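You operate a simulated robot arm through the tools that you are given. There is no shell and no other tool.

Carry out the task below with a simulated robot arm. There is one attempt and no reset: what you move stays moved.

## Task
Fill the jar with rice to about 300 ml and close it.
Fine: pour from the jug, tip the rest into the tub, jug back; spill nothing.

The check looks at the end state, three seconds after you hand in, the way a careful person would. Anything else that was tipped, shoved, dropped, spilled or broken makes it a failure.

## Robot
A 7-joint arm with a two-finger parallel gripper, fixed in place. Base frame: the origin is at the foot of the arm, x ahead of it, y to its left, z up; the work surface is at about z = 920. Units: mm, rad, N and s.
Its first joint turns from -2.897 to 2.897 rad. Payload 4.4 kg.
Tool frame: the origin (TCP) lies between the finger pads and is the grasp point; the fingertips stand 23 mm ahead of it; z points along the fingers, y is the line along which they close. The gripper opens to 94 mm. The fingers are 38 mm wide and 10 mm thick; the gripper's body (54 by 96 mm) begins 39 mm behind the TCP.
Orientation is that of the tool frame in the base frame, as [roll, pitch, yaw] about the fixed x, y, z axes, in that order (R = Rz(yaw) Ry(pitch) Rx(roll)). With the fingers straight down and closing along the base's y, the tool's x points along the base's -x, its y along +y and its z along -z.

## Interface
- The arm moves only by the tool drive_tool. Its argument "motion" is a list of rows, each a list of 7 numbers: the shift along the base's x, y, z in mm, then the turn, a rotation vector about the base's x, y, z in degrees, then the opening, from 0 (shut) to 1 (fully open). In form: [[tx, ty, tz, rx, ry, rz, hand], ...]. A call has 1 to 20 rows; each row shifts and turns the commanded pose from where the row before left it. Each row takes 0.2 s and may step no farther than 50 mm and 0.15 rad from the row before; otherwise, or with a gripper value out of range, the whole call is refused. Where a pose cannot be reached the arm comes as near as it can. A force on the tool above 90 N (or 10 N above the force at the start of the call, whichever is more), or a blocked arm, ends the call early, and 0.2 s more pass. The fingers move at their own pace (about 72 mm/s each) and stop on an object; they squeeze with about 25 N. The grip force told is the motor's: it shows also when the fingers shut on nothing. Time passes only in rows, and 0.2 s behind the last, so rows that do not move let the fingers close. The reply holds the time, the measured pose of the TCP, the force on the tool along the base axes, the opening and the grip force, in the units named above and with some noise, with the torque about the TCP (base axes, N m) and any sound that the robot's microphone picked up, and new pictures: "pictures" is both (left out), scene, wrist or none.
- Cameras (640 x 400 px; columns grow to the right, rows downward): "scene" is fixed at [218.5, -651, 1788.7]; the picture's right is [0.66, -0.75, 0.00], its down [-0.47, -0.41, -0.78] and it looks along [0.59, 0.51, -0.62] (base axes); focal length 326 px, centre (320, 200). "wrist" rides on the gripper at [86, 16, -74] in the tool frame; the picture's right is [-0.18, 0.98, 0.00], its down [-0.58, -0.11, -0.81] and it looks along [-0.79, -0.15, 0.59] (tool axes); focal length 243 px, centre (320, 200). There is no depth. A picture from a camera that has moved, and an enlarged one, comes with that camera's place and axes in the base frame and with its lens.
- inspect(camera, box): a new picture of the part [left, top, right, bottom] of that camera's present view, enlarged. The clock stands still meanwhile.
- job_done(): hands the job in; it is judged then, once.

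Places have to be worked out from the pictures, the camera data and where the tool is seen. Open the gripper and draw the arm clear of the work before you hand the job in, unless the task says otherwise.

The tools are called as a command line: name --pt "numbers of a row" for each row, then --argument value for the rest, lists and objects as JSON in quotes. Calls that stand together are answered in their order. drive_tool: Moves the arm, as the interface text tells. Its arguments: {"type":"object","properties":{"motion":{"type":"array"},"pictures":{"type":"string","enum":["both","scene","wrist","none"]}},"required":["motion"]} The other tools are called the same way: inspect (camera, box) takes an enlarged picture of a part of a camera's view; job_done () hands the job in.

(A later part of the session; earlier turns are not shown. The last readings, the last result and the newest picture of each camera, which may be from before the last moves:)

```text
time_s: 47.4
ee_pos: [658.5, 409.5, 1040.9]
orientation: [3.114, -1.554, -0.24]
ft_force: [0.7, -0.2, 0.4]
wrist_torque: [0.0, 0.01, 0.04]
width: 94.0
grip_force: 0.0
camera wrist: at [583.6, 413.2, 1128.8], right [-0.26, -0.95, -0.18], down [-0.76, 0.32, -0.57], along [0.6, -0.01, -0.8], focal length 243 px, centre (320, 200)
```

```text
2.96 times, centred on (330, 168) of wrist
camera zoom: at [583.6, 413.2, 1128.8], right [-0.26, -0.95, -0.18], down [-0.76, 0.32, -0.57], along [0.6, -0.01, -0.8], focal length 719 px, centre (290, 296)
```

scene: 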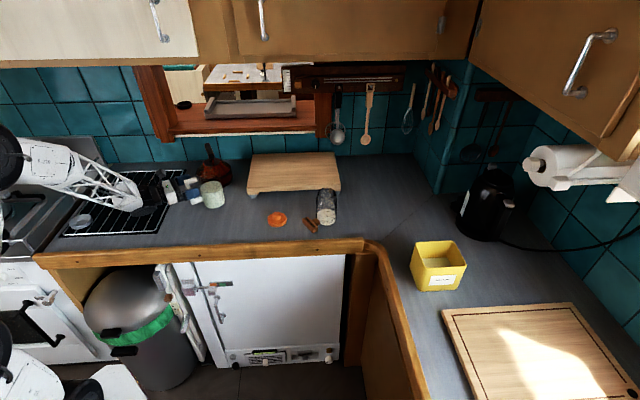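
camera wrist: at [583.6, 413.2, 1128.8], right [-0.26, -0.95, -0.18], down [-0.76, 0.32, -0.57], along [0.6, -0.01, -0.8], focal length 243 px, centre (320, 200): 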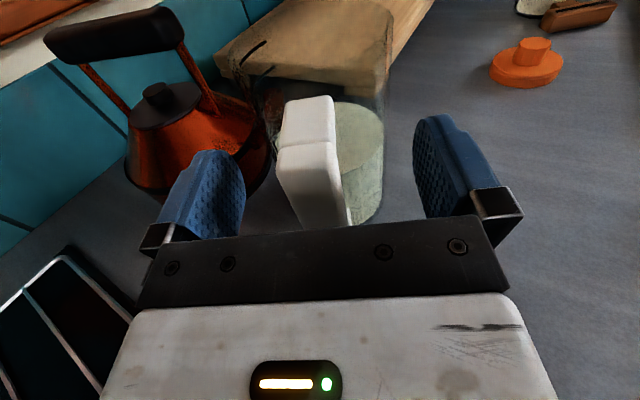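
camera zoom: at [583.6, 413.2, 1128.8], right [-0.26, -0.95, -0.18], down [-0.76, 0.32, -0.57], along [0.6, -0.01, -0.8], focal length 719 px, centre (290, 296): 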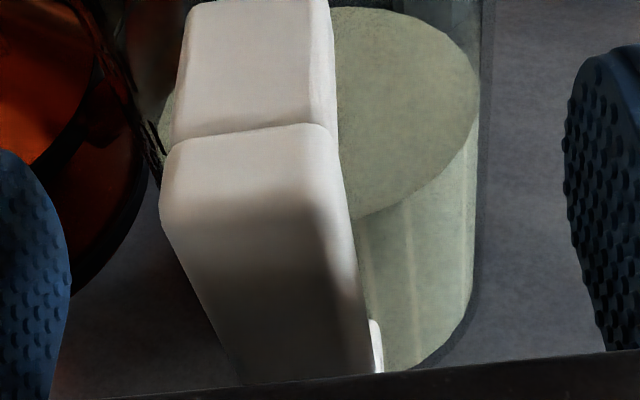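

The bar is aligned to within about 2 mm and 2°. I'll make a tiny correction and close on the handle.

drive_tool --pt "0.4 1.5 0 0 0 -1.5 1" --pt "0 0 0 0 0 0 0.6" --pt "0 0 0 0 0 0 0.3" --pt "0 0 0 0 0 0 0" --pt "0 0 0 0 0 0 0" --pt "0 0 0 0 0 0 0"

inspect --camera "scene" --box '[165, 140, 265, 230]'

```text
time_s: 48.8
ee_pos: [657.9, 410.4, 1041.7]
orientation: [3.113, -1.554, -0.266]
ft_force: [-0.5, -0.6, 0.9]
wrist_torque: [-0.04, -0.1, -0.04]
width: 23.7
grip_force: 24.6
camera wrist: at [584.3, 416.2, 1128.9], right [-0.29, -0.94, -0.18], down [-0.75, 0.34, -0.57], along [0.6, -0.03, -0.8], focal length 243 px, centre (320, 200)
```

scene: 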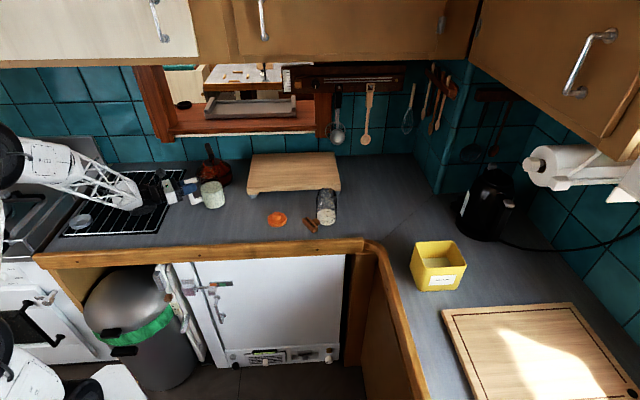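
wrist: 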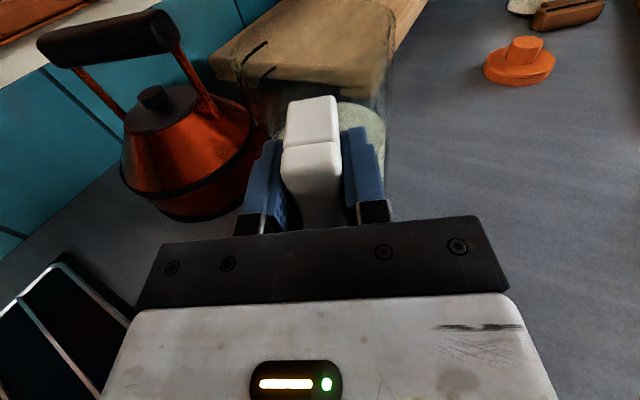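

```text
4.44 times, centred on (215, 185) of scene
camera zoom: at [218.5, -651.0, 1788.7], right [0.66, -0.75, 0.0], down [-0.47, -0.41, -0.78], along [0.59, 0.51, -0.62], focal length 1446 px, centre (787, 267)
```

zoom: 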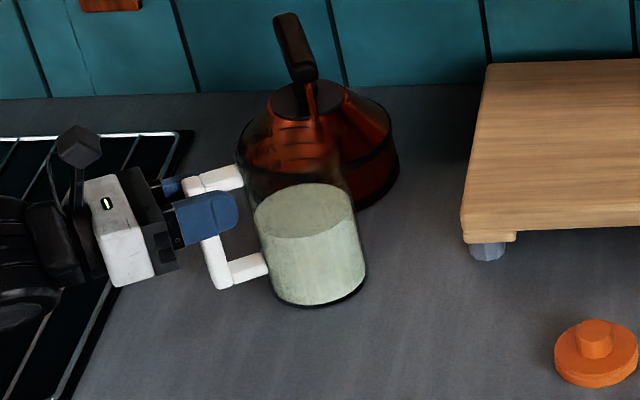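

The handle is gripped, with the width at 23.7 mm. I'll lift 15 mm slowly and check for slip or tilt.

drive_tool --pt "0 0 3 0 0 0 0" --pt "0 0 4 0 0 0 0" --pt "0 0 4 0 0 0 0" --pt "0 0 4 0 0 0 0" --pt "0 0 0 0 0 0 0"

inspect --camera "scene" --box '[165, 140, 265, 230]'

```text
time_s: 50.0
ee_pos: [657.9, 410.2, 1056.3]
orientation: [3.113, -1.552, -0.269]
ft_force: [0.5, -0.2, -1.1]
wrist_torque: [0.03, 0.12, -0.03]
width: 23.8
grip_force: 25.1
camera wrist: at [584.1, 416.4, 1144.2], right [-0.29, -0.94, -0.18], down [-0.75, 0.34, -0.57], along [0.6, -0.03, -0.8], focal length 243 px, centre (320, 200)
```

scene: 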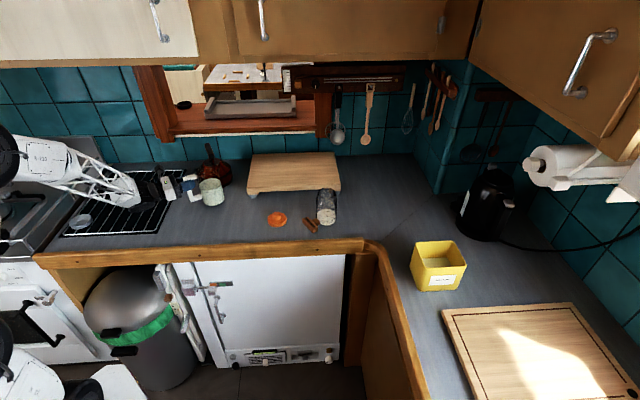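
wrist: 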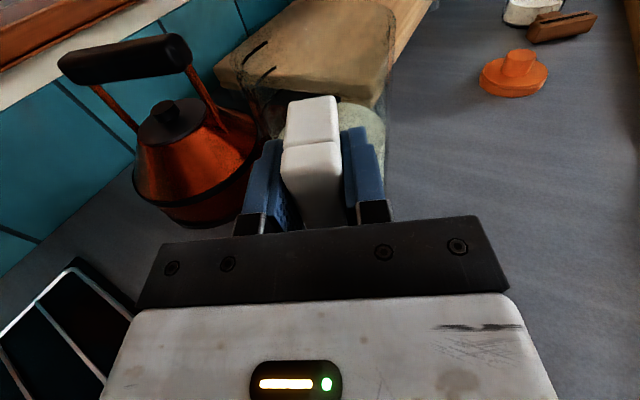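

```text
4.44 times, centred on (215, 185) of scene
camera zoom: at [218.5, -651.0, 1788.7], right [0.66, -0.75, 0.0], down [-0.47, -0.41, -0.78], along [0.59, 0.51, -0.62], focal length 1446 px, centre (787, 267)
```

zoom: 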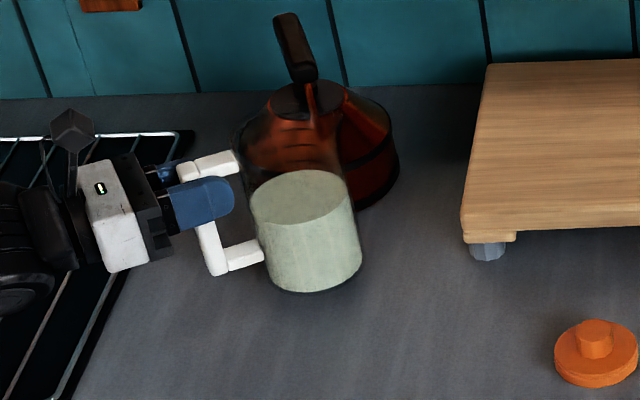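

The jug lifts cleanly and level. I'll raise it to clear everything, then carry it level over to a staging point left of the jar.

drive_tool --pt "0 0 20 0 0 0 0" --pt "0 0 32 0 0 0 0" --pt "0 0 36 0 0 0 0" --pt "0 0 36 0 0 0 0" --pt "0 0 20 0 0 0 0" --pt "0 0 0 0 0 0 0"

```text
time_s: 51.4
ee_pos: [657.5, 411.0, 1200.3]
orientation: [3.1, -1.554, -0.253]
ft_force: [0.1, 0.6, -1.3]
wrist_torque: [0.02, 0.12, -0.04]
width: 23.6
grip_force: 25.2
camera wrist: at [584.3, 417.0, 1288.5], right [-0.29, -0.94, -0.18], down [-0.75, 0.34, -0.57], along [0.6, -0.03, -0.8], focal length 243 px, centre (320, 200)
```

scene: 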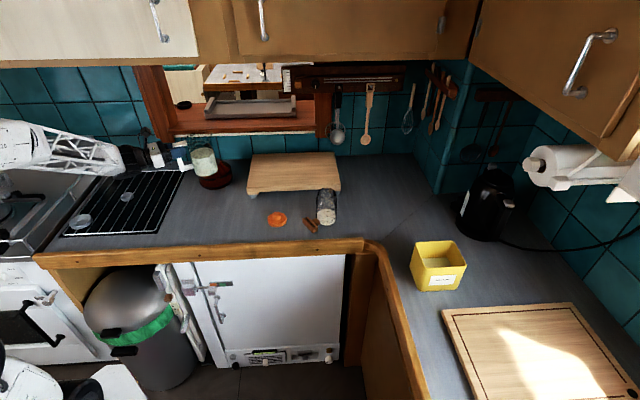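
wrist: 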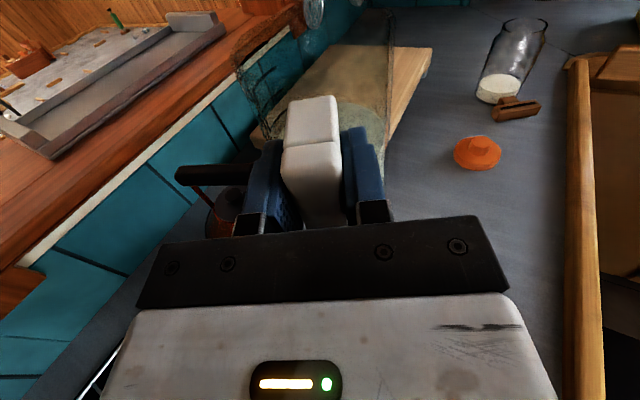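

The jug is up and level, and it is light at about 1.3 N. Next I'll carry it level to the staging point at about (922,110,1200).

drive_tool --pt "12 -14 0 0 0 0 0" --pt "22 -25 0 0 0 0 0" --pt "22 -25 0 0 0 0 0" --pt "22 -25 0 0 0 0 0" --pt "22 -25 0 0 0 0 0" --pt "22 -25 0 0 0 0 0" --pt "22 -25 0 0 0 0 0" --pt "22 -25 0 0 0 0 0" --pt "22 -25 0 0 0 0 0" --pt "22 -25 0 0 0 0 0" --pt "22 -25 0 0 0 0 0" --pt "22 -25 0 0 0 0 0" --pt "11 -11 0 0 0 0 0" --pt "0 0 0 0 0 0 0"

```text
time_s: 54.4
ee_pos: [923.5, 109.5, 1200.6]
orientation: [3.109, -1.553, -0.265]
ft_force: [-0.2, -0.6, -1.2]
wrist_torque: [0.03, 0.11, 0.04]
width: 24.0
grip_force: 24.9
camera wrist: at [850.2, 115.4, 1287.8], right [-0.29, -0.94, -0.18], down [-0.75, 0.34, -0.57], along [0.6, -0.03, -0.8], focal length 243 px, centre (320, 200)
```

scene: 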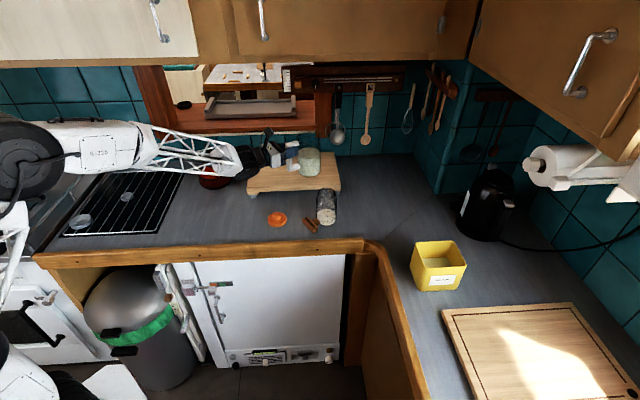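
wrist: 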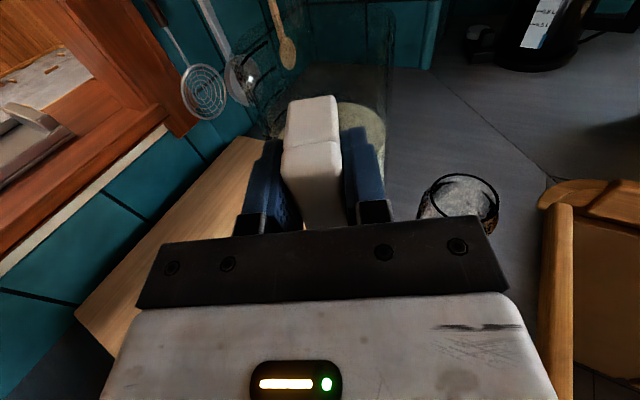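

Staging point reached with the jug level. I'll zoom on the jar mouth and its graduations to fix the target.

inspect --camera "wrist" --box '[390, 140, 530, 240]'

inspect --camera "scene" --box '[305, 180, 350, 235]'

inspect --camera "scene" --box '[230, 110, 360, 240]'

inspect --camera "wrist" --box '[240, 0, 440, 220]'

```text
4.00 times, centred on (460, 190) of wrist
camera zoom: at [850.2, 115.4, 1287.8], right [-0.29, -0.94, -0.18], down [-0.75, 0.34, -0.57], along [0.6, -0.03, -0.8], focal length 970 px, centre (-240, 240)
```

zoom: 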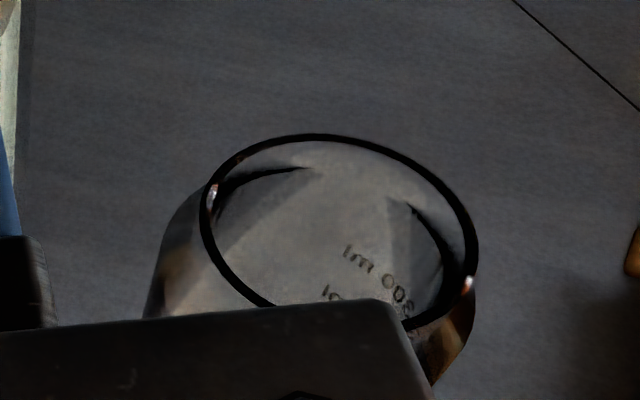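

```text
7.27 times, centred on (328, 208) of scene
camera zoom: at [218.5, -651.0, 1788.7], right [0.66, -0.75, 0.0], down [-0.47, -0.41, -0.78], along [0.59, 0.51, -0.62], focal length 2367 px, centre (266, 146)
```

zoom: 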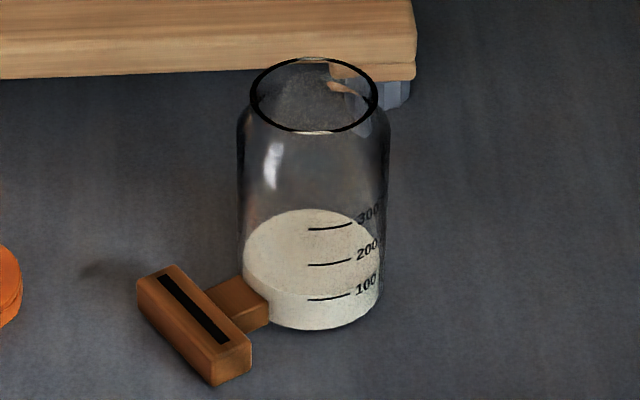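

```text
3.08 times, centred on (295, 175) of scene
camera zoom: at [218.5, -651.0, 1788.7], right [0.66, -0.75, 0.0], down [-0.47, -0.41, -0.78], along [0.59, 0.51, -0.62], focal length 1001 px, centre (397, 277)
```

zoom: 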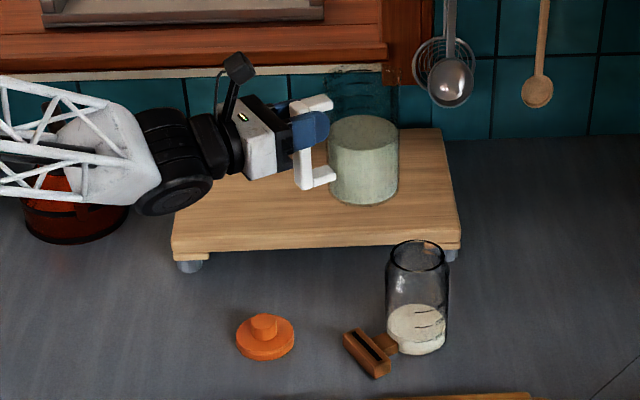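

```text
1.82 times, centred on (340, 110) of wrist
camera zoom: at [850.2, 115.4, 1287.8], right [-0.29, -0.94, -0.18], down [-0.75, 0.34, -0.57], along [0.6, -0.03, -0.8], focal length 441 px, centre (284, 364)
```

zoom: 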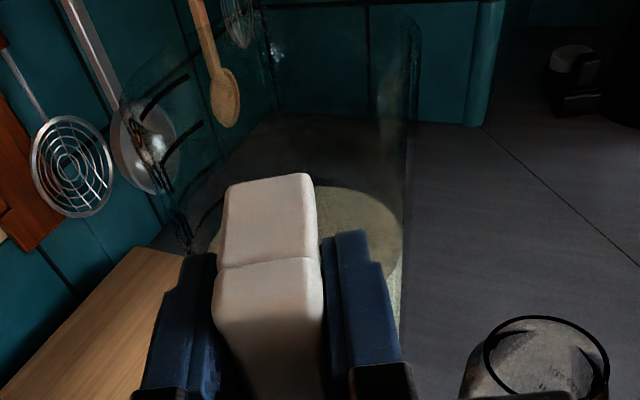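

Both cameras agree that the jar mouth centre is at (961,-36.5), with the rim at z≈1056. The jar holds about 100 ml, so about 200 ml more is needed. I'll roll the jug 45° to the right here at the staging point, below the spill angle.

drive_tool --pt "0 0 0 7.17 -2.2 -0.14 0" --pt "0 0 0 7.17 -2.2 -0.14 0" --pt "0 0 0 7.17 -2.2 -0.14 0" --pt "0 0 0 7.17 -2.2 -0.14 0" --pt "0 0 0 0 0 0 0"

inspect --camera "scene" --box '[230, 110, 360, 240]'

```text
time_s: 55.6
ee_pos: [923.6, 110.3, 1200.1]
orientation: [-1.603, -1.046, -1.84]
ft_force: [-0.7, 0.3, -1.0]
wrist_torque: [-0.01, 0.1, 0.0]
width: 23.7
grip_force: 24.3
camera wrist: at [837.1, 76.7, 1268.3], right [-0.23, -0.72, -0.65], down [-0.67, 0.61, -0.44], along [0.71, 0.33, -0.62], focal length 243 px, centre (320, 200)
```

scene: 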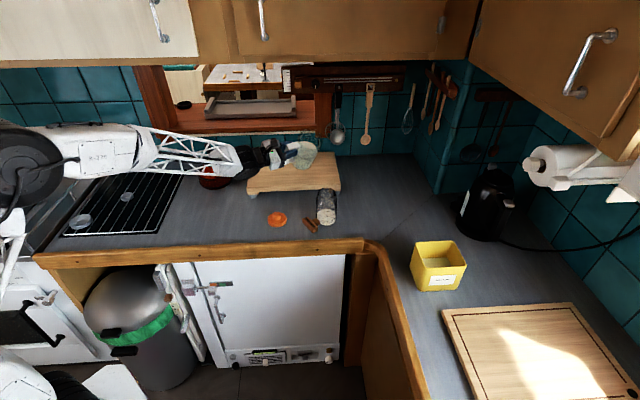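
wrist: 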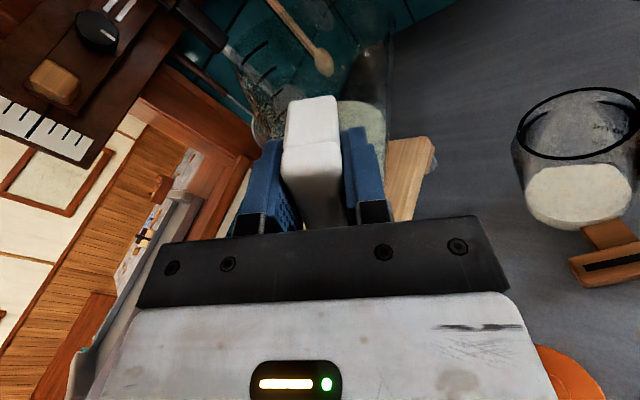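

```text
3.08 times, centred on (295, 175) of scene
camera zoom: at [218.5, -651.0, 1788.7], right [0.66, -0.75, 0.0], down [-0.47, -0.41, -0.78], along [0.59, 0.51, -0.62], focal length 1001 px, centre (397, 277)
```

zoom: 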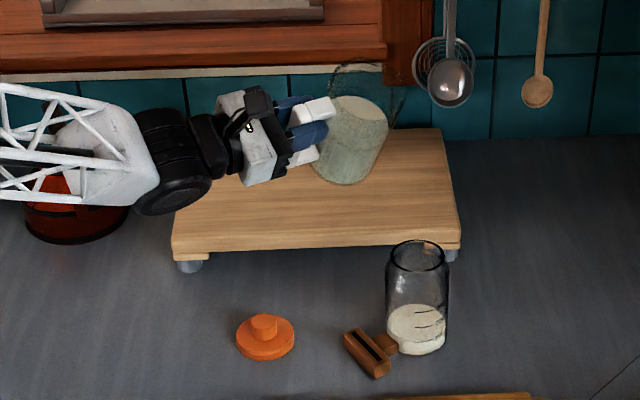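

At 30° the rice stays well inside. I'll continue to 45° and move the lip to just above and left of the jar mouth.

drive_tool --pt "0 0 0 7.17 -2.2 -0.14 0" --pt "0 0 0 7.17 -2.2 -0.14 0" --pt "-5 -17 -17 0 0 0 0" --pt "-5 -17 -18 0 0 0 0" --pt "-5 -17 -18 0 0 0 0" --pt "-5.6 -16 -17 0 0 0 0" --pt "0 0 0 0 0 0 0"

inspect --camera "scene" --box '[250, 130, 370, 240]'

```text
time_s: 57.2
ee_pos: [901.5, 43.9, 1130.0]
orientation: [-1.595, -0.785, -1.852]
ft_force: [0.7, 0.0, -1.9]
wrist_torque: [0.0, 0.09, 0.01]
width: 23.8
grip_force: 25.1
camera wrist: at [811.0, -4.6, 1180.5], right [-0.18, -0.54, -0.82], down [-0.63, 0.7, -0.32], along [0.75, 0.46, -0.47], focal length 243 px, centre (320, 200)
```

scene: 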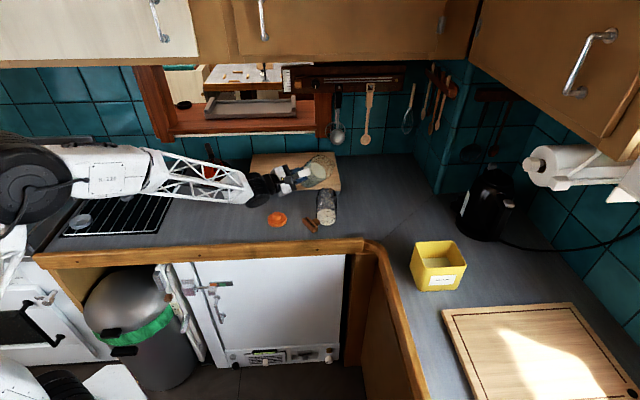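
wrist: 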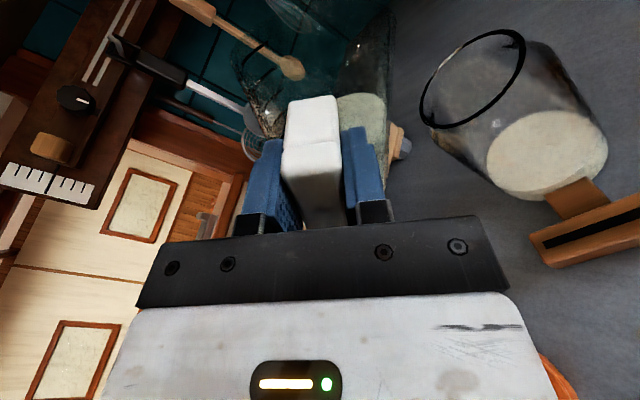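

```text
3.64 times, centred on (310, 185) of scene
camera zoom: at [218.5, -651.0, 1788.7], right [0.66, -0.75, 0.0], down [-0.47, -0.41, -0.78], along [0.59, 0.51, -0.62], focal length 1184 px, centre (356, 254)
```

zoom: 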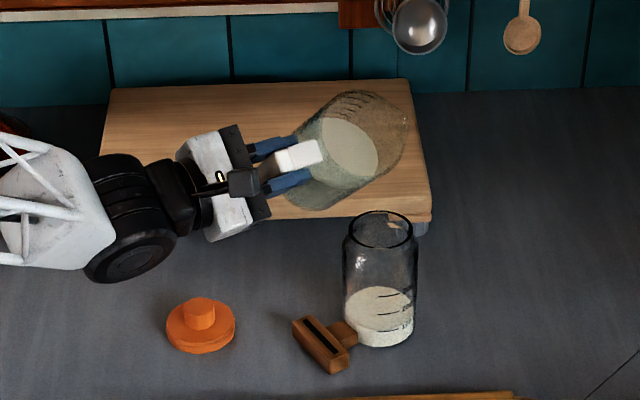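

The jug's lip is where the geometry predicts, about 55 mm above and slightly left of the jar mouth centre. I'll tilt to 55° while lowering the lip to about z 1088, then look.

drive_tool --pt "0 -1.7 -9.5 4.78 -1.47 -0.09 0" --pt "0 -1.8 -9.5 4.78 -1.47 -0.09 0" --pt "0 0 0 0 0 0 0"

inspect --camera "scene" --box '[270, 140, 370, 235]'

inspect --camera "wrist" --box '[230, 0, 640, 240]'

```text
time_s: 58.0
ee_pos: [901.1, 39.4, 1111.8]
orientation: [-1.593, -0.61, -1.857]
ft_force: [0.2, -0.6, -1.5]
wrist_torque: [-0.04, 0.2, 0.01]
width: 23.6
grip_force: 24.9
camera wrist: at [808.6, -15.1, 1148.2], right [-0.14, -0.39, -0.91], down [-0.62, 0.75, -0.23], along [0.78, 0.53, -0.34], focal length 243 px, centre (320, 200)
```

scene: 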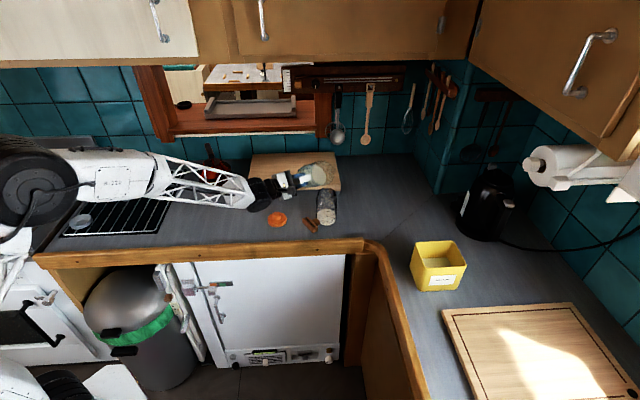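
wrist: 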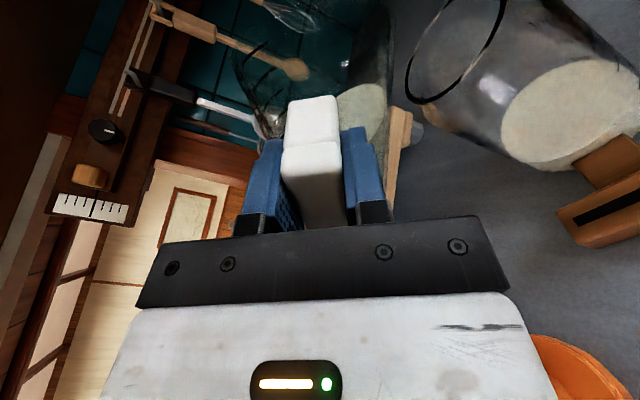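

```text
4.21 times, centred on (320, 188) of scene
camera zoom: at [218.5, -651.0, 1788.7], right [0.66, -0.75, 0.0], down [-0.47, -0.41, -0.78], along [0.59, 0.51, -0.62], focal length 1370 px, centre (320, 253)
```

zoom: 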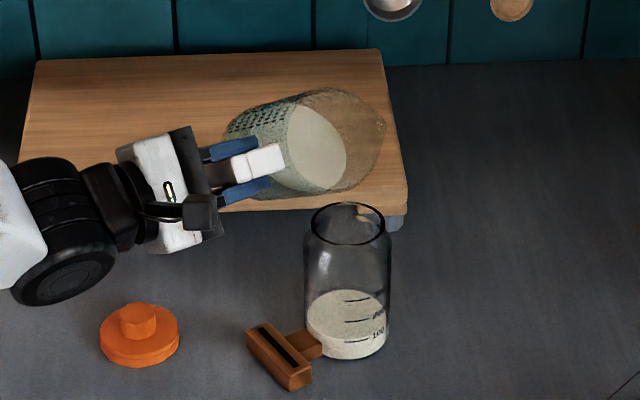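

```text
1.56 times, centred on (435, 120) of wrist
camera zoom: at [808.6, -15.1, 1148.2], right [-0.14, -0.39, -0.91], down [-0.62, 0.75, -0.23], along [0.78, 0.53, -0.34], focal length 379 px, centre (140, 325)
```

zoom: 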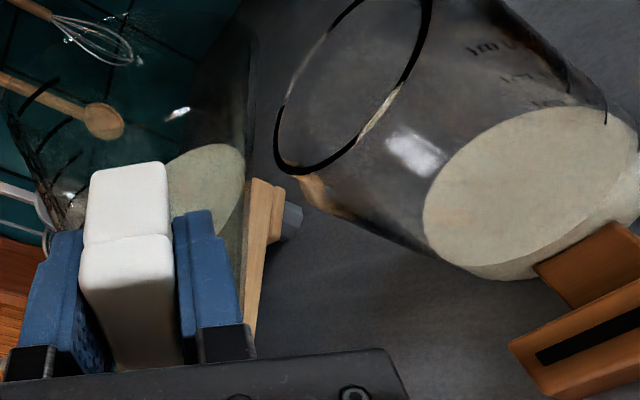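

The rice is rendered as a volume fixed in the jug and isn't flowing yet at 55°. I'll zoom in on the jug rim to check for a spout and the lip's position over the jar.

inspect --camera "scene" --box '[295, 155, 345, 205]'

inspect --camera "wrist" --box '[220, 0, 420, 200]'

```text
8.00 times, centred on (320, 180) of scene
camera zoom: at [218.5, -651.0, 1788.7], right [0.66, -0.75, 0.0], down [-0.47, -0.41, -0.78], along [0.59, 0.51, -0.62], focal length 2604 px, centre (320, 360)
```

zoom: 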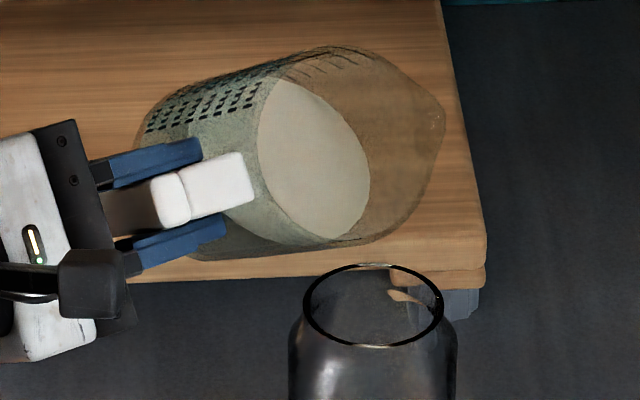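

```text
2.00 times, centred on (320, 100) of wrist
camera zoom: at [808.6, -15.1, 1148.2], right [-0.14, -0.39, -0.91], down [-0.62, 0.75, -0.23], along [0.78, 0.53, -0.34], focal length 485 px, centre (320, 400)
```

zoom: 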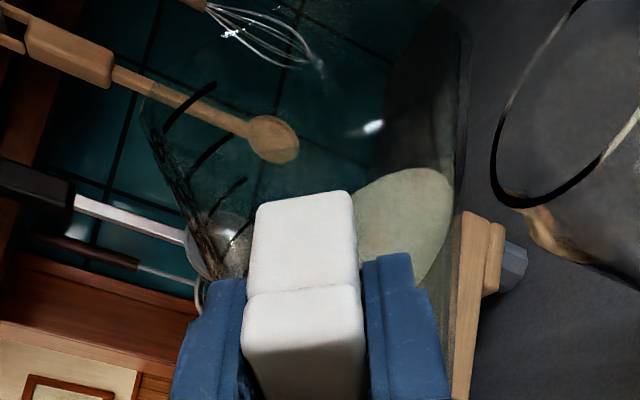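

The jug has a spout opposite the handle, so the pour should go forward over the spout rather than sideways. Nothing has flowed yet. I'll raise, roll back upright, and step back before pitching forward.

drive_tool --pt "0 0 20 0 0 0 0" --pt "0 0 30 0 0 0 0" --pt "-5.9 2.9 5.6 -7.51 2.3 0.15 0" --pt "-5.9 2.9 5.6 -7.51 2.3 0.15 0" --pt "-5.9 2.9 5.6 -7.51 2.3 0.15 0" --pt "-5.9 2.9 5.6 -7.51 2.3 0.15 0" --pt "-5.9 2.9 5.6 -7.51 2.3 0.15 0" --pt "-5.9 2.9 5.6 -7.51 2.3 0.15 0" --pt "-5.9 2.9 5.6 -7.51 2.3 0.15 0" --pt "0 0 0 0 0 0 0"

inspect --camera "scene" --box '[250, 120, 370, 240]'

```text
time_s: 60.2
ee_pos: [859.5, 61.4, 1200.8]
orientation: [3.034, -1.554, -0.189]
ft_force: [0.2, -0.6, -0.8]
wrist_torque: [0.01, 0.12, -0.03]
width: 23.7
grip_force: 24.6
camera wrist: at [786.7, 66.5, 1288.5], right [-0.29, -0.94, -0.18], down [-0.75, 0.34, -0.57], along [0.6, -0.03, -0.8], focal length 243 px, centre (320, 200)
```

scene: 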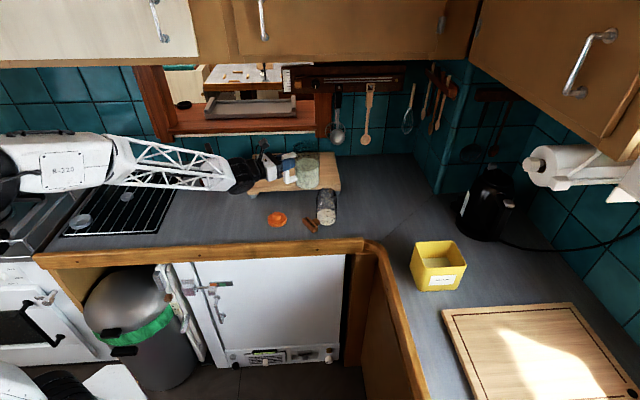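
wrist: 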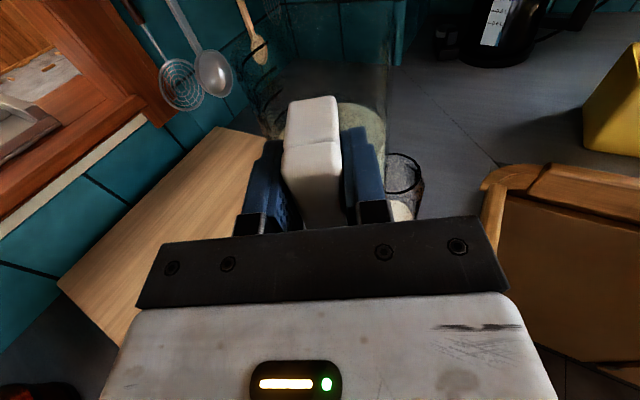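

```text
3.33 times, centred on (310, 180) of scene
camera zoom: at [218.5, -651.0, 1788.7], right [0.66, -0.75, 0.0], down [-0.47, -0.41, -0.78], along [0.59, 0.51, -0.62], focal length 1085 px, centre (353, 267)
```

zoom: 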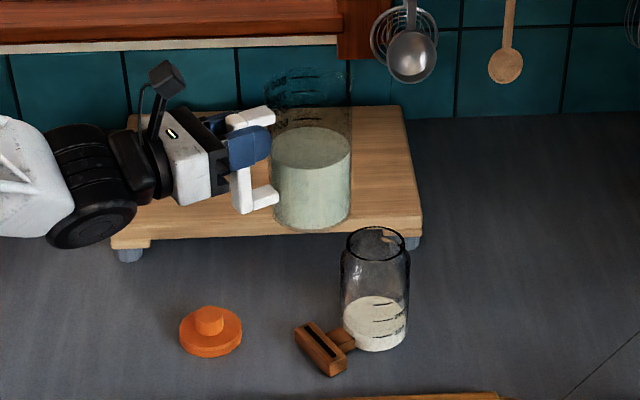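

The jug is upright and full, and the jar is untouched. I'll pitch it forward 45° here, clear of the jar and below the spill angle.

drive_tool --pt "-3 0 5 2.19 7.17 0 0" --pt "-3 0 5 2.19 7.17 0 0" --pt "-3 0 5 2.19 7.17 0 0" --pt "-3 0 5 2.19 7.17 0 0" --pt "-3 0 5 2.19 7.17 0 0" --pt "-3 0 5 2.19 7.17 0 0" --pt "0 0 0 0 0 0 0"

inspect --camera "scene" --box '[250, 110, 370, 240]'

```text
time_s: 61.8
ee_pos: [842.7, 61.1, 1230.1]
orientation: [-3.138, -0.766, -0.295]
ft_force: [0.9, -1.0, -1.3]
wrist_torque: [0.03, 0.02, 0.01]
width: 23.7
grip_force: 24.8
camera wrist: at [848.9, 41.7, 1343.6], right [-0.41, -0.9, -0.13], down [-0.9, 0.39, 0.18], along [-0.11, 0.19, -0.98], focal length 243 px, centre (320, 200)
```

scene: 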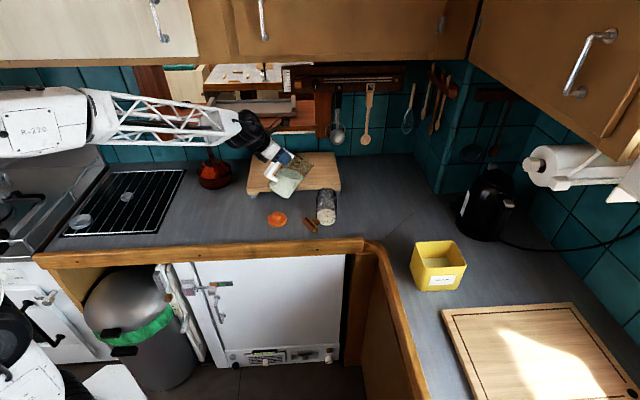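
wrist: 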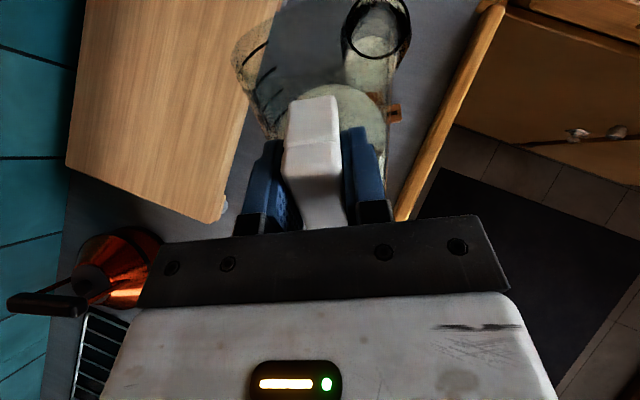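

```text
3.08 times, centred on (310, 175) of scene
camera zoom: at [218.5, -651.0, 1788.7], right [0.66, -0.75, 0.0], down [-0.47, -0.41, -0.78], along [0.59, 0.51, -0.62], focal length 1001 px, centre (351, 277)
```

zoom: 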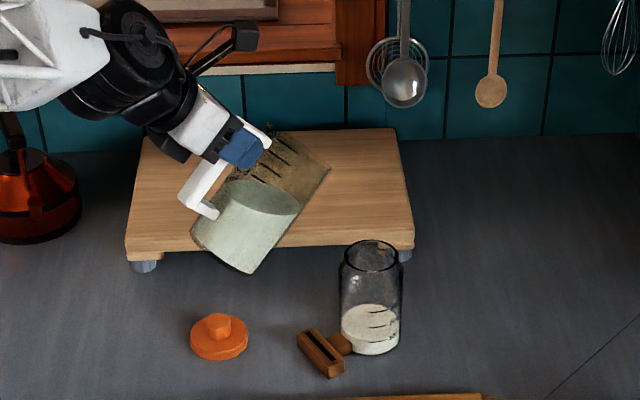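

The jug is pitched about 46° with its contents intact. I'll zoom in to locate the spout tip precisely.

inspect --camera "scene" --box '[280, 145, 330, 185]'

inspect --camera "wrist" --box '[220, 0, 430, 150]'

```text
10.00 times, centred on (305, 165) of scene
camera zoom: at [218.5, -651.0, 1788.7], right [0.66, -0.75, 0.0], down [-0.47, -0.41, -0.78], along [0.59, 0.51, -0.62], focal length 3255 px, centre (470, 550)
```

zoom: 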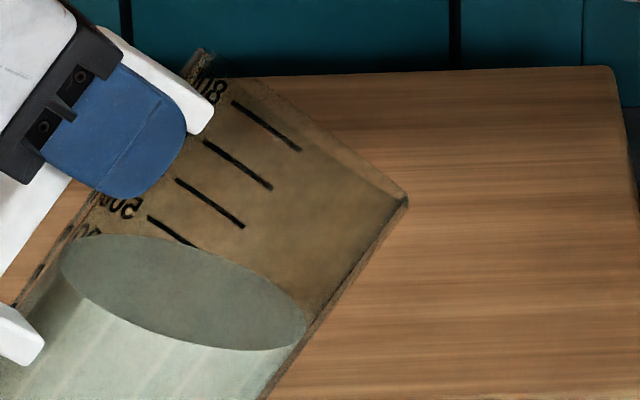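

```text
2.67 times, centred on (325, 75) of wrist
camera zoom: at [848.9, 41.7, 1343.6], right [-0.41, -0.9, -0.13], down [-0.9, 0.39, 0.18], along [-0.11, 0.19, -0.98], focal length 647 px, centre (307, 533)
```

zoom: 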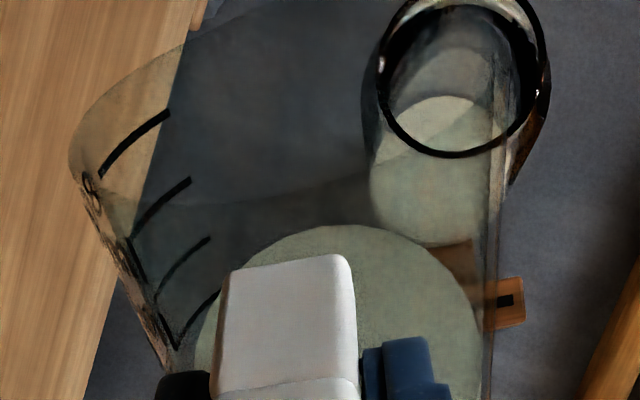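

The spout tip measures about 140 mm ahead and 34 mm up in the tool frame. I'll move so the tip is over the jar mouth but still about 55 mm above the rim, and check alignment.

drive_tool --pt "-0.6 -20 -13 0 0 0 0" --pt "-0.6 -20 -13 0 0 0 0" --pt "-0.6 -21 -14 0 0 0 0" --pt "0 0 0 0 0 0 0"

inspect --camera "scene" --box '[285, 150, 355, 220]'

inspect --camera "wrist" --box '[220, 0, 430, 150]'

```text
time_s: 62.8
ee_pos: [841.6, -0.9, 1190.9]
orientation: [-3.139, -0.769, -0.297]
ft_force: [0.8, -0.2, -1.0]
wrist_torque: [0.0, 0.02, -0.02]
width: 24.0
grip_force: 24.7
camera wrist: at [847.3, -20.3, 1304.4], right [-0.41, -0.9, -0.13], down [-0.9, 0.39, 0.18], along [-0.11, 0.19, -0.98], focal length 243 px, centre (320, 200)
```

scene: 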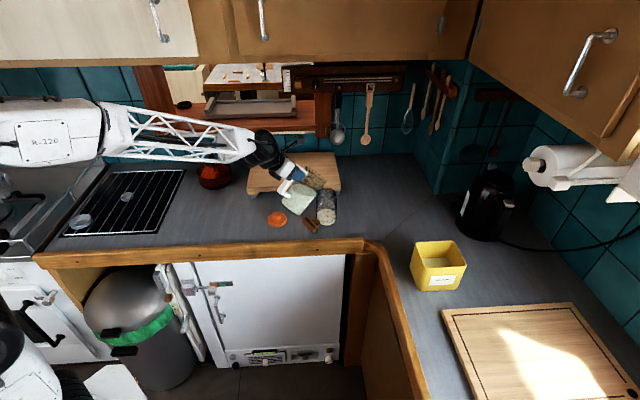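
wrist: 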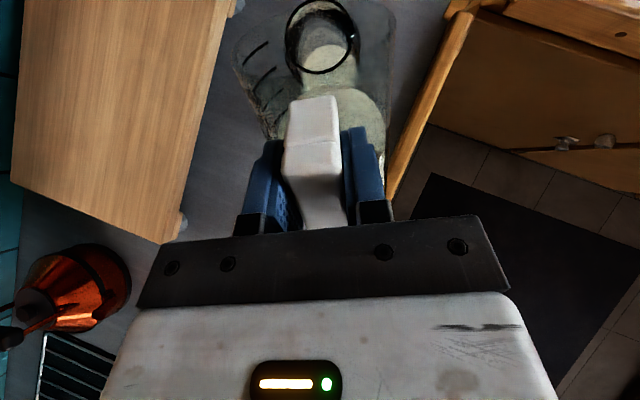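

```text
5.71 times, centred on (320, 185) of scene
camera zoom: at [218.5, -651.0, 1788.7], right [0.66, -0.75, 0.0], down [-0.47, -0.41, -0.78], along [0.59, 0.51, -0.62], focal length 1860 px, centre (320, 286)
```

zoom: 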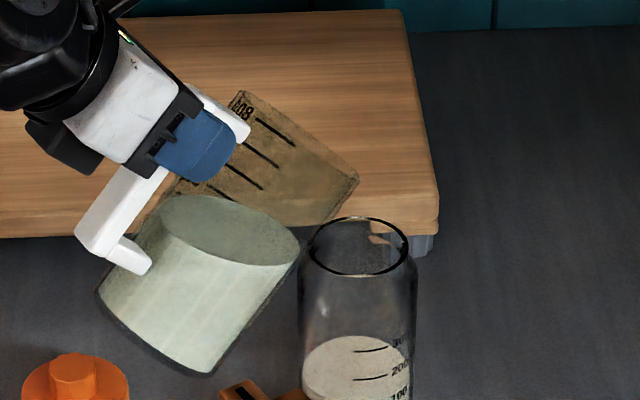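

```text
2.67 times, centred on (325, 75) of wrist
camera zoom: at [847.3, -20.3, 1304.4], right [-0.41, -0.9, -0.13], down [-0.9, 0.39, 0.18], along [-0.11, 0.19, -0.98], focal length 647 px, centre (307, 533)
```

zoom: 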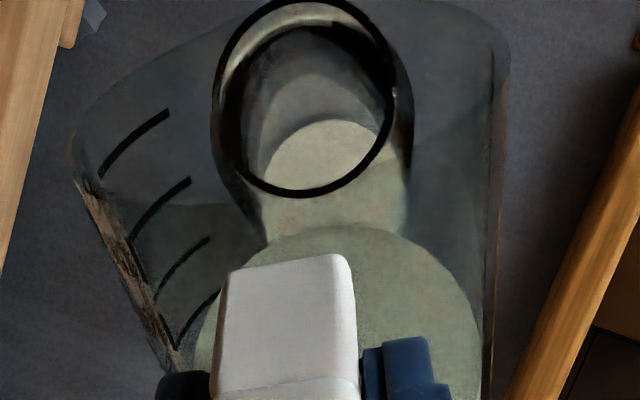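

The spout tip sits within a couple of mm of the jar's centre line. I'll back off 5 mm, lower the tip to about 20 mm above the rim, then tilt to 55° pivoting about the tip.

drive_tool --pt "-2.4 0.7 -18 0 0 0 0" --pt "-2.4 0.7 -18 0 0 0 0" --pt "2.73 -0.83 4.15 0.58 1.91 0 0" --pt "2.73 -0.83 4.15 0.58 1.91 0 0" --pt "3.73 -1.13 4.9 0.73 2.39 0 0" --pt "3.73 -1.13 4.9 0.73 2.39 0 0" --pt "0 0 0 0 0 0 0"

inspect --camera "scene" --box '[285, 150, 355, 230]'

```text
time_s: 64.4
ee_pos: [849.1, -2.0, 1172.7]
orientation: [-3.14, -0.612, -0.297]
ft_force: [0.9, -0.5, -2.1]
wrist_torque: [-0.03, 0.01, -0.01]
width: 23.9
grip_force: 24.9
camera wrist: at [872.5, -26.8, 1283.0], right [-0.43, -0.9, -0.11], down [-0.87, 0.38, 0.33], along [-0.25, 0.23, -0.94], focal length 243 px, centre (320, 200)
```

scene: 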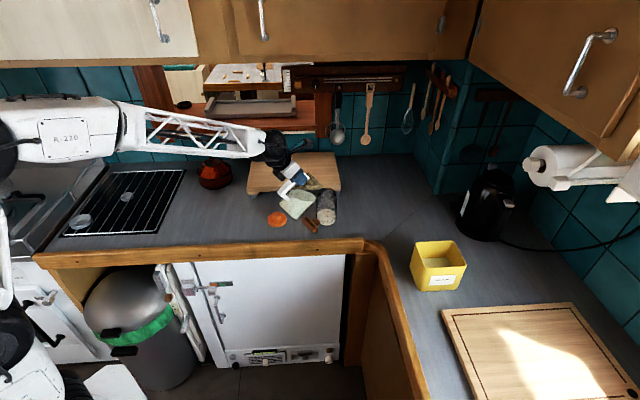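
wrist: 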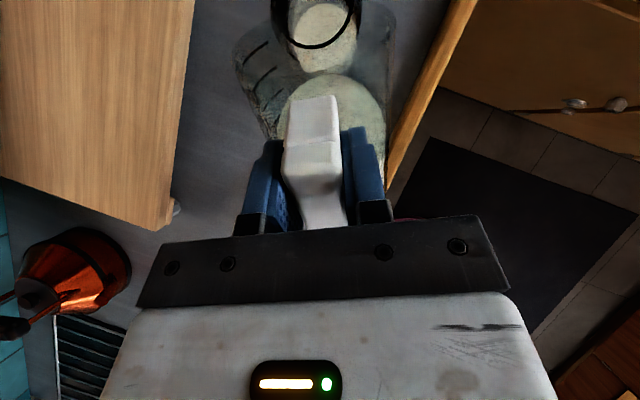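

```text
5.00 times, centred on (320, 190) of scene
camera zoom: at [218.5, -651.0, 1788.7], right [0.66, -0.75, 0.0], down [-0.47, -0.41, -0.78], along [0.59, 0.51, -0.62], focal length 1627 px, centre (320, 250)
```

zoom: 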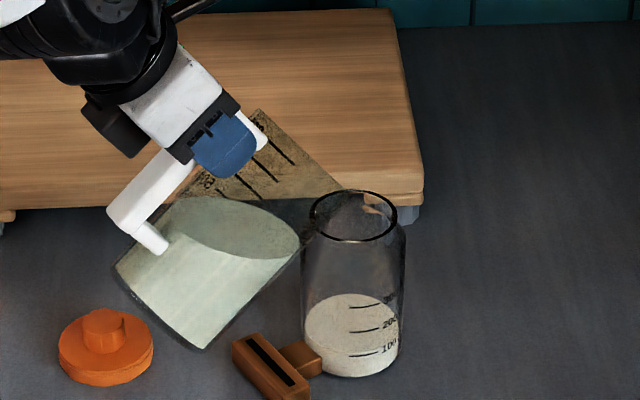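

At 55° there's no flow yet, and the tip is about 8 mm short of the jar's centre and about 21 mm above the rim. I'll tilt to 60° and check.

drive_tool --pt "4.21 -1.28 4.5 0.73 2.39 0 0" --pt "4.21 -1.28 4.5 0.73 2.39 0 0" --pt "0 0 0 0 0 0 0" --pictures "none"

inspect --camera "scene" --box '[285, 150, 355, 230]'

```text
time_s: 65.2
ee_pos: [858.1, -5.2, 1180.9]
orientation: [-3.14, -0.524, -0.296]
ft_force: [-0.3, -0.8, -1.0]
wrist_torque: [-0.01, 0.02, -0.04]
width: 23.8
grip_force: 25.3
```

```text
5.00 times, centred on (320, 190) of scene
camera zoom: at [218.5, -651.0, 1788.7], right [0.66, -0.75, 0.0], down [-0.47, -0.41, -0.78], along [0.59, 0.51, -0.62], focal length 1627 px, centre (320, 250)
```

zoom: 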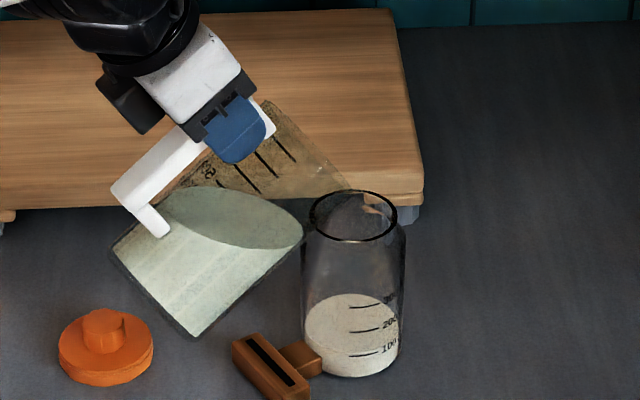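

There's no flow at 60°. I'll continue to 65°.

drive_tool --pt "4.5 -1.37 4.15 0.73 2.39 0 0" --pt "4.5 -1.37 4.15 0.73 2.39 0 0" --pt "0 0 0 0 0 0 0" --pictures "none"

inspect --camera "scene" --box '[285, 150, 355, 230]'

```text
time_s: 66.0
ee_pos: [865.9, -7.1, 1190.0]
orientation: [-3.139, -0.437, -0.295]
ft_force: [0.3, -0.1, -1.9]
wrist_torque: [0.0, -0.01, 0.01]
width: 23.7
grip_force: 24.9
```

```text
5.00 times, centred on (320, 190) of scene
camera zoom: at [218.5, -651.0, 1788.7], right [0.66, -0.75, 0.0], down [-0.47, -0.41, -0.78], along [0.59, 0.51, -0.62], focal length 1627 px, centre (320, 250)
```

zoom: 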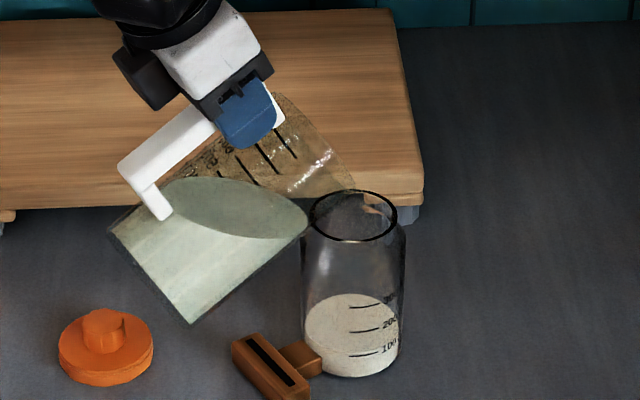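

Grains are starting to slide toward the spout at 65°. I'll zoom in closely before letting any more time pass.

inspect --camera "scene" --box '[305, 160, 350, 205]'

inspect --camera "wrist" --box '[220, 0, 430, 150]'

```text
8.89 times, centred on (328, 182) of scene
camera zoom: at [218.5, -651.0, 1788.7], right [0.66, -0.75, 0.0], down [-0.47, -0.41, -0.78], along [0.59, 0.51, -0.62], focal length 2893 px, centre (253, 356)
```

zoom: 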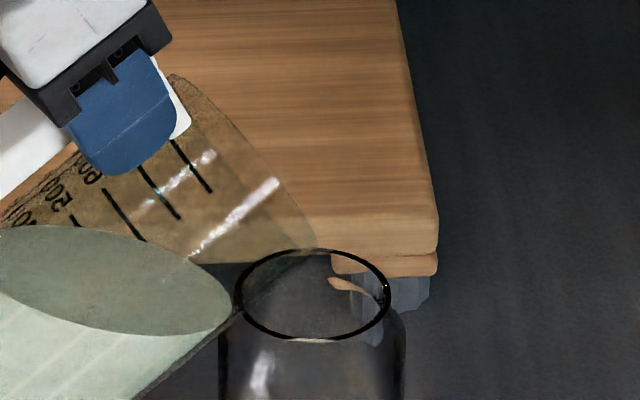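

```text
2.67 times, centred on (325, 75) of wrist
camera zoom: at [907.1, -36.6, 1294.3], right [-0.45, -0.89, -0.08], down [-0.8, 0.36, 0.48], along [-0.4, 0.28, -0.87], focal length 647 px, centre (307, 533)
```

zoom: 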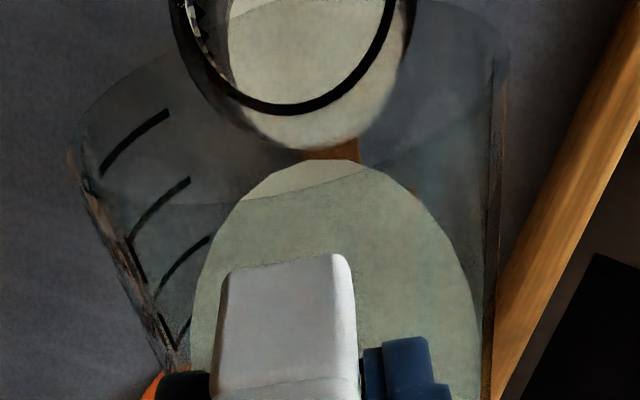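

Those streaks are only glass highlights, so there's still no flow, and the spout tip is over the jar mouth. I'll continue to 70°.

drive_tool --pt "4.88 -1.48 3.7 0.73 2.39 0 0" --pt "4.88 -1.48 3.7 0.73 2.39 0 0" --pt "0 0 0 0 0 0 0" --pictures "none"

inspect --camera "scene" --box '[290, 155, 355, 230]'

```text
time_s: 66.8
ee_pos: [876.9, -10.3, 1198.7]
orientation: [-3.139, -0.349, -0.296]
ft_force: [0.1, -0.5, -1.2]
wrist_torque: [-0.01, 0.01, -0.02]
width: 23.8
grip_force: 25.0
```

```text
5.33 times, centred on (322, 192) of scene
camera zoom: at [218.5, -651.0, 1788.7], right [0.66, -0.75, 0.0], down [-0.47, -0.41, -0.78], along [0.59, 0.51, -0.62], focal length 1736 px, centre (307, 240)
```

zoom: 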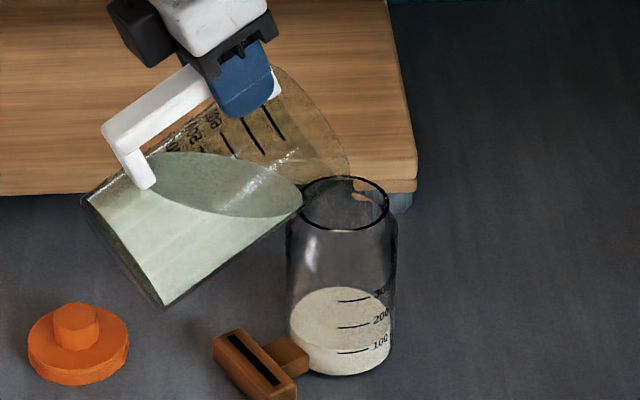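

There's no flow at 70°, so I'll go on to 75°.

drive_tool --pt "5.12 -1.56 3.25 0.73 2.39 0 0" --pt "5.12 -1.56 3.25 0.73 2.39 0 0" --pt "0 0 0 0 0 0 0" --pictures "none"

inspect --camera "scene" --box '[290, 155, 355, 230]'

```text
time_s: 67.6
ee_pos: [885.5, -13.4, 1203.7]
orientation: [-3.14, -0.261, -0.297]
ft_force: [0.5, -0.3, -1.2]
wrist_torque: [0.0, 0.01, 0.0]
width: 23.7
grip_force: 25.4
```

```text
5.33 times, centred on (322, 192) of scene
camera zoom: at [218.5, -651.0, 1788.7], right [0.66, -0.75, 0.0], down [-0.47, -0.41, -0.78], along [0.59, 0.51, -0.62], focal length 1736 px, centre (307, 240)
```

zoom: 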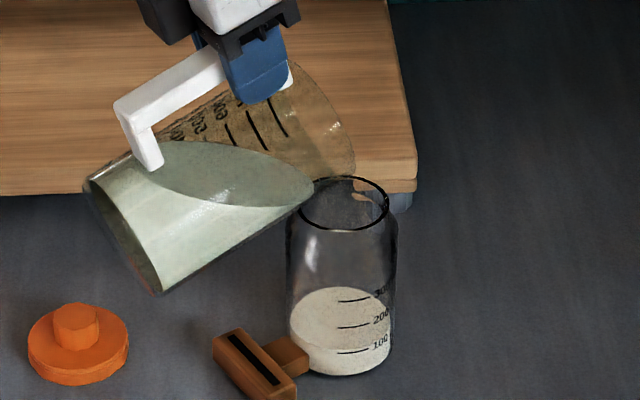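

The rice surface is creeping toward the lip. I'll tilt in 2.5° steps now.

drive_tool --pt "5.4 -1.65 2.8 0.73 2.39 0 0" --pt "0 0 0 0 0 0 0" --pictures "none"

inspect --camera "scene" --box '[295, 160, 355, 230]'

inspect --camera "wrist" --box '[200, 0, 440, 150]'

```text
time_s: 68.2
ee_pos: [892.3, -16.2, 1206.9]
orientation: [-3.139, -0.219, -0.296]
ft_force: [-0.1, -0.4, -0.6]
wrist_torque: [0.01, -0.02, 0.02]
width: 23.5
grip_force: 25.1
```

```text
5.71 times, centred on (325, 195) of scene
camera zoom: at [218.5, -651.0, 1788.7], right [0.66, -0.75, 0.0], down [-0.47, -0.41, -0.78], along [0.59, 0.51, -0.62], focal length 1860 px, centre (291, 229)
```

zoom: 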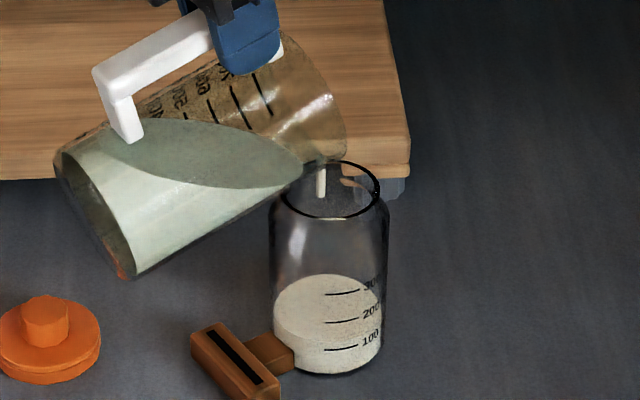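

```text
2.67 times, centred on (320, 75) of wrist
camera zoom: at [953.1, -51.7, 1299.1], right [-0.46, -0.89, -0.04], down [-0.68, 0.32, 0.66], along [-0.57, 0.33, -0.75], focal length 647 px, centre (320, 533)
```

zoom: 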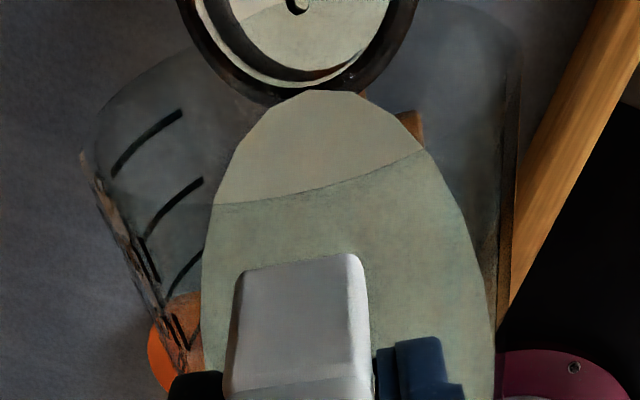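

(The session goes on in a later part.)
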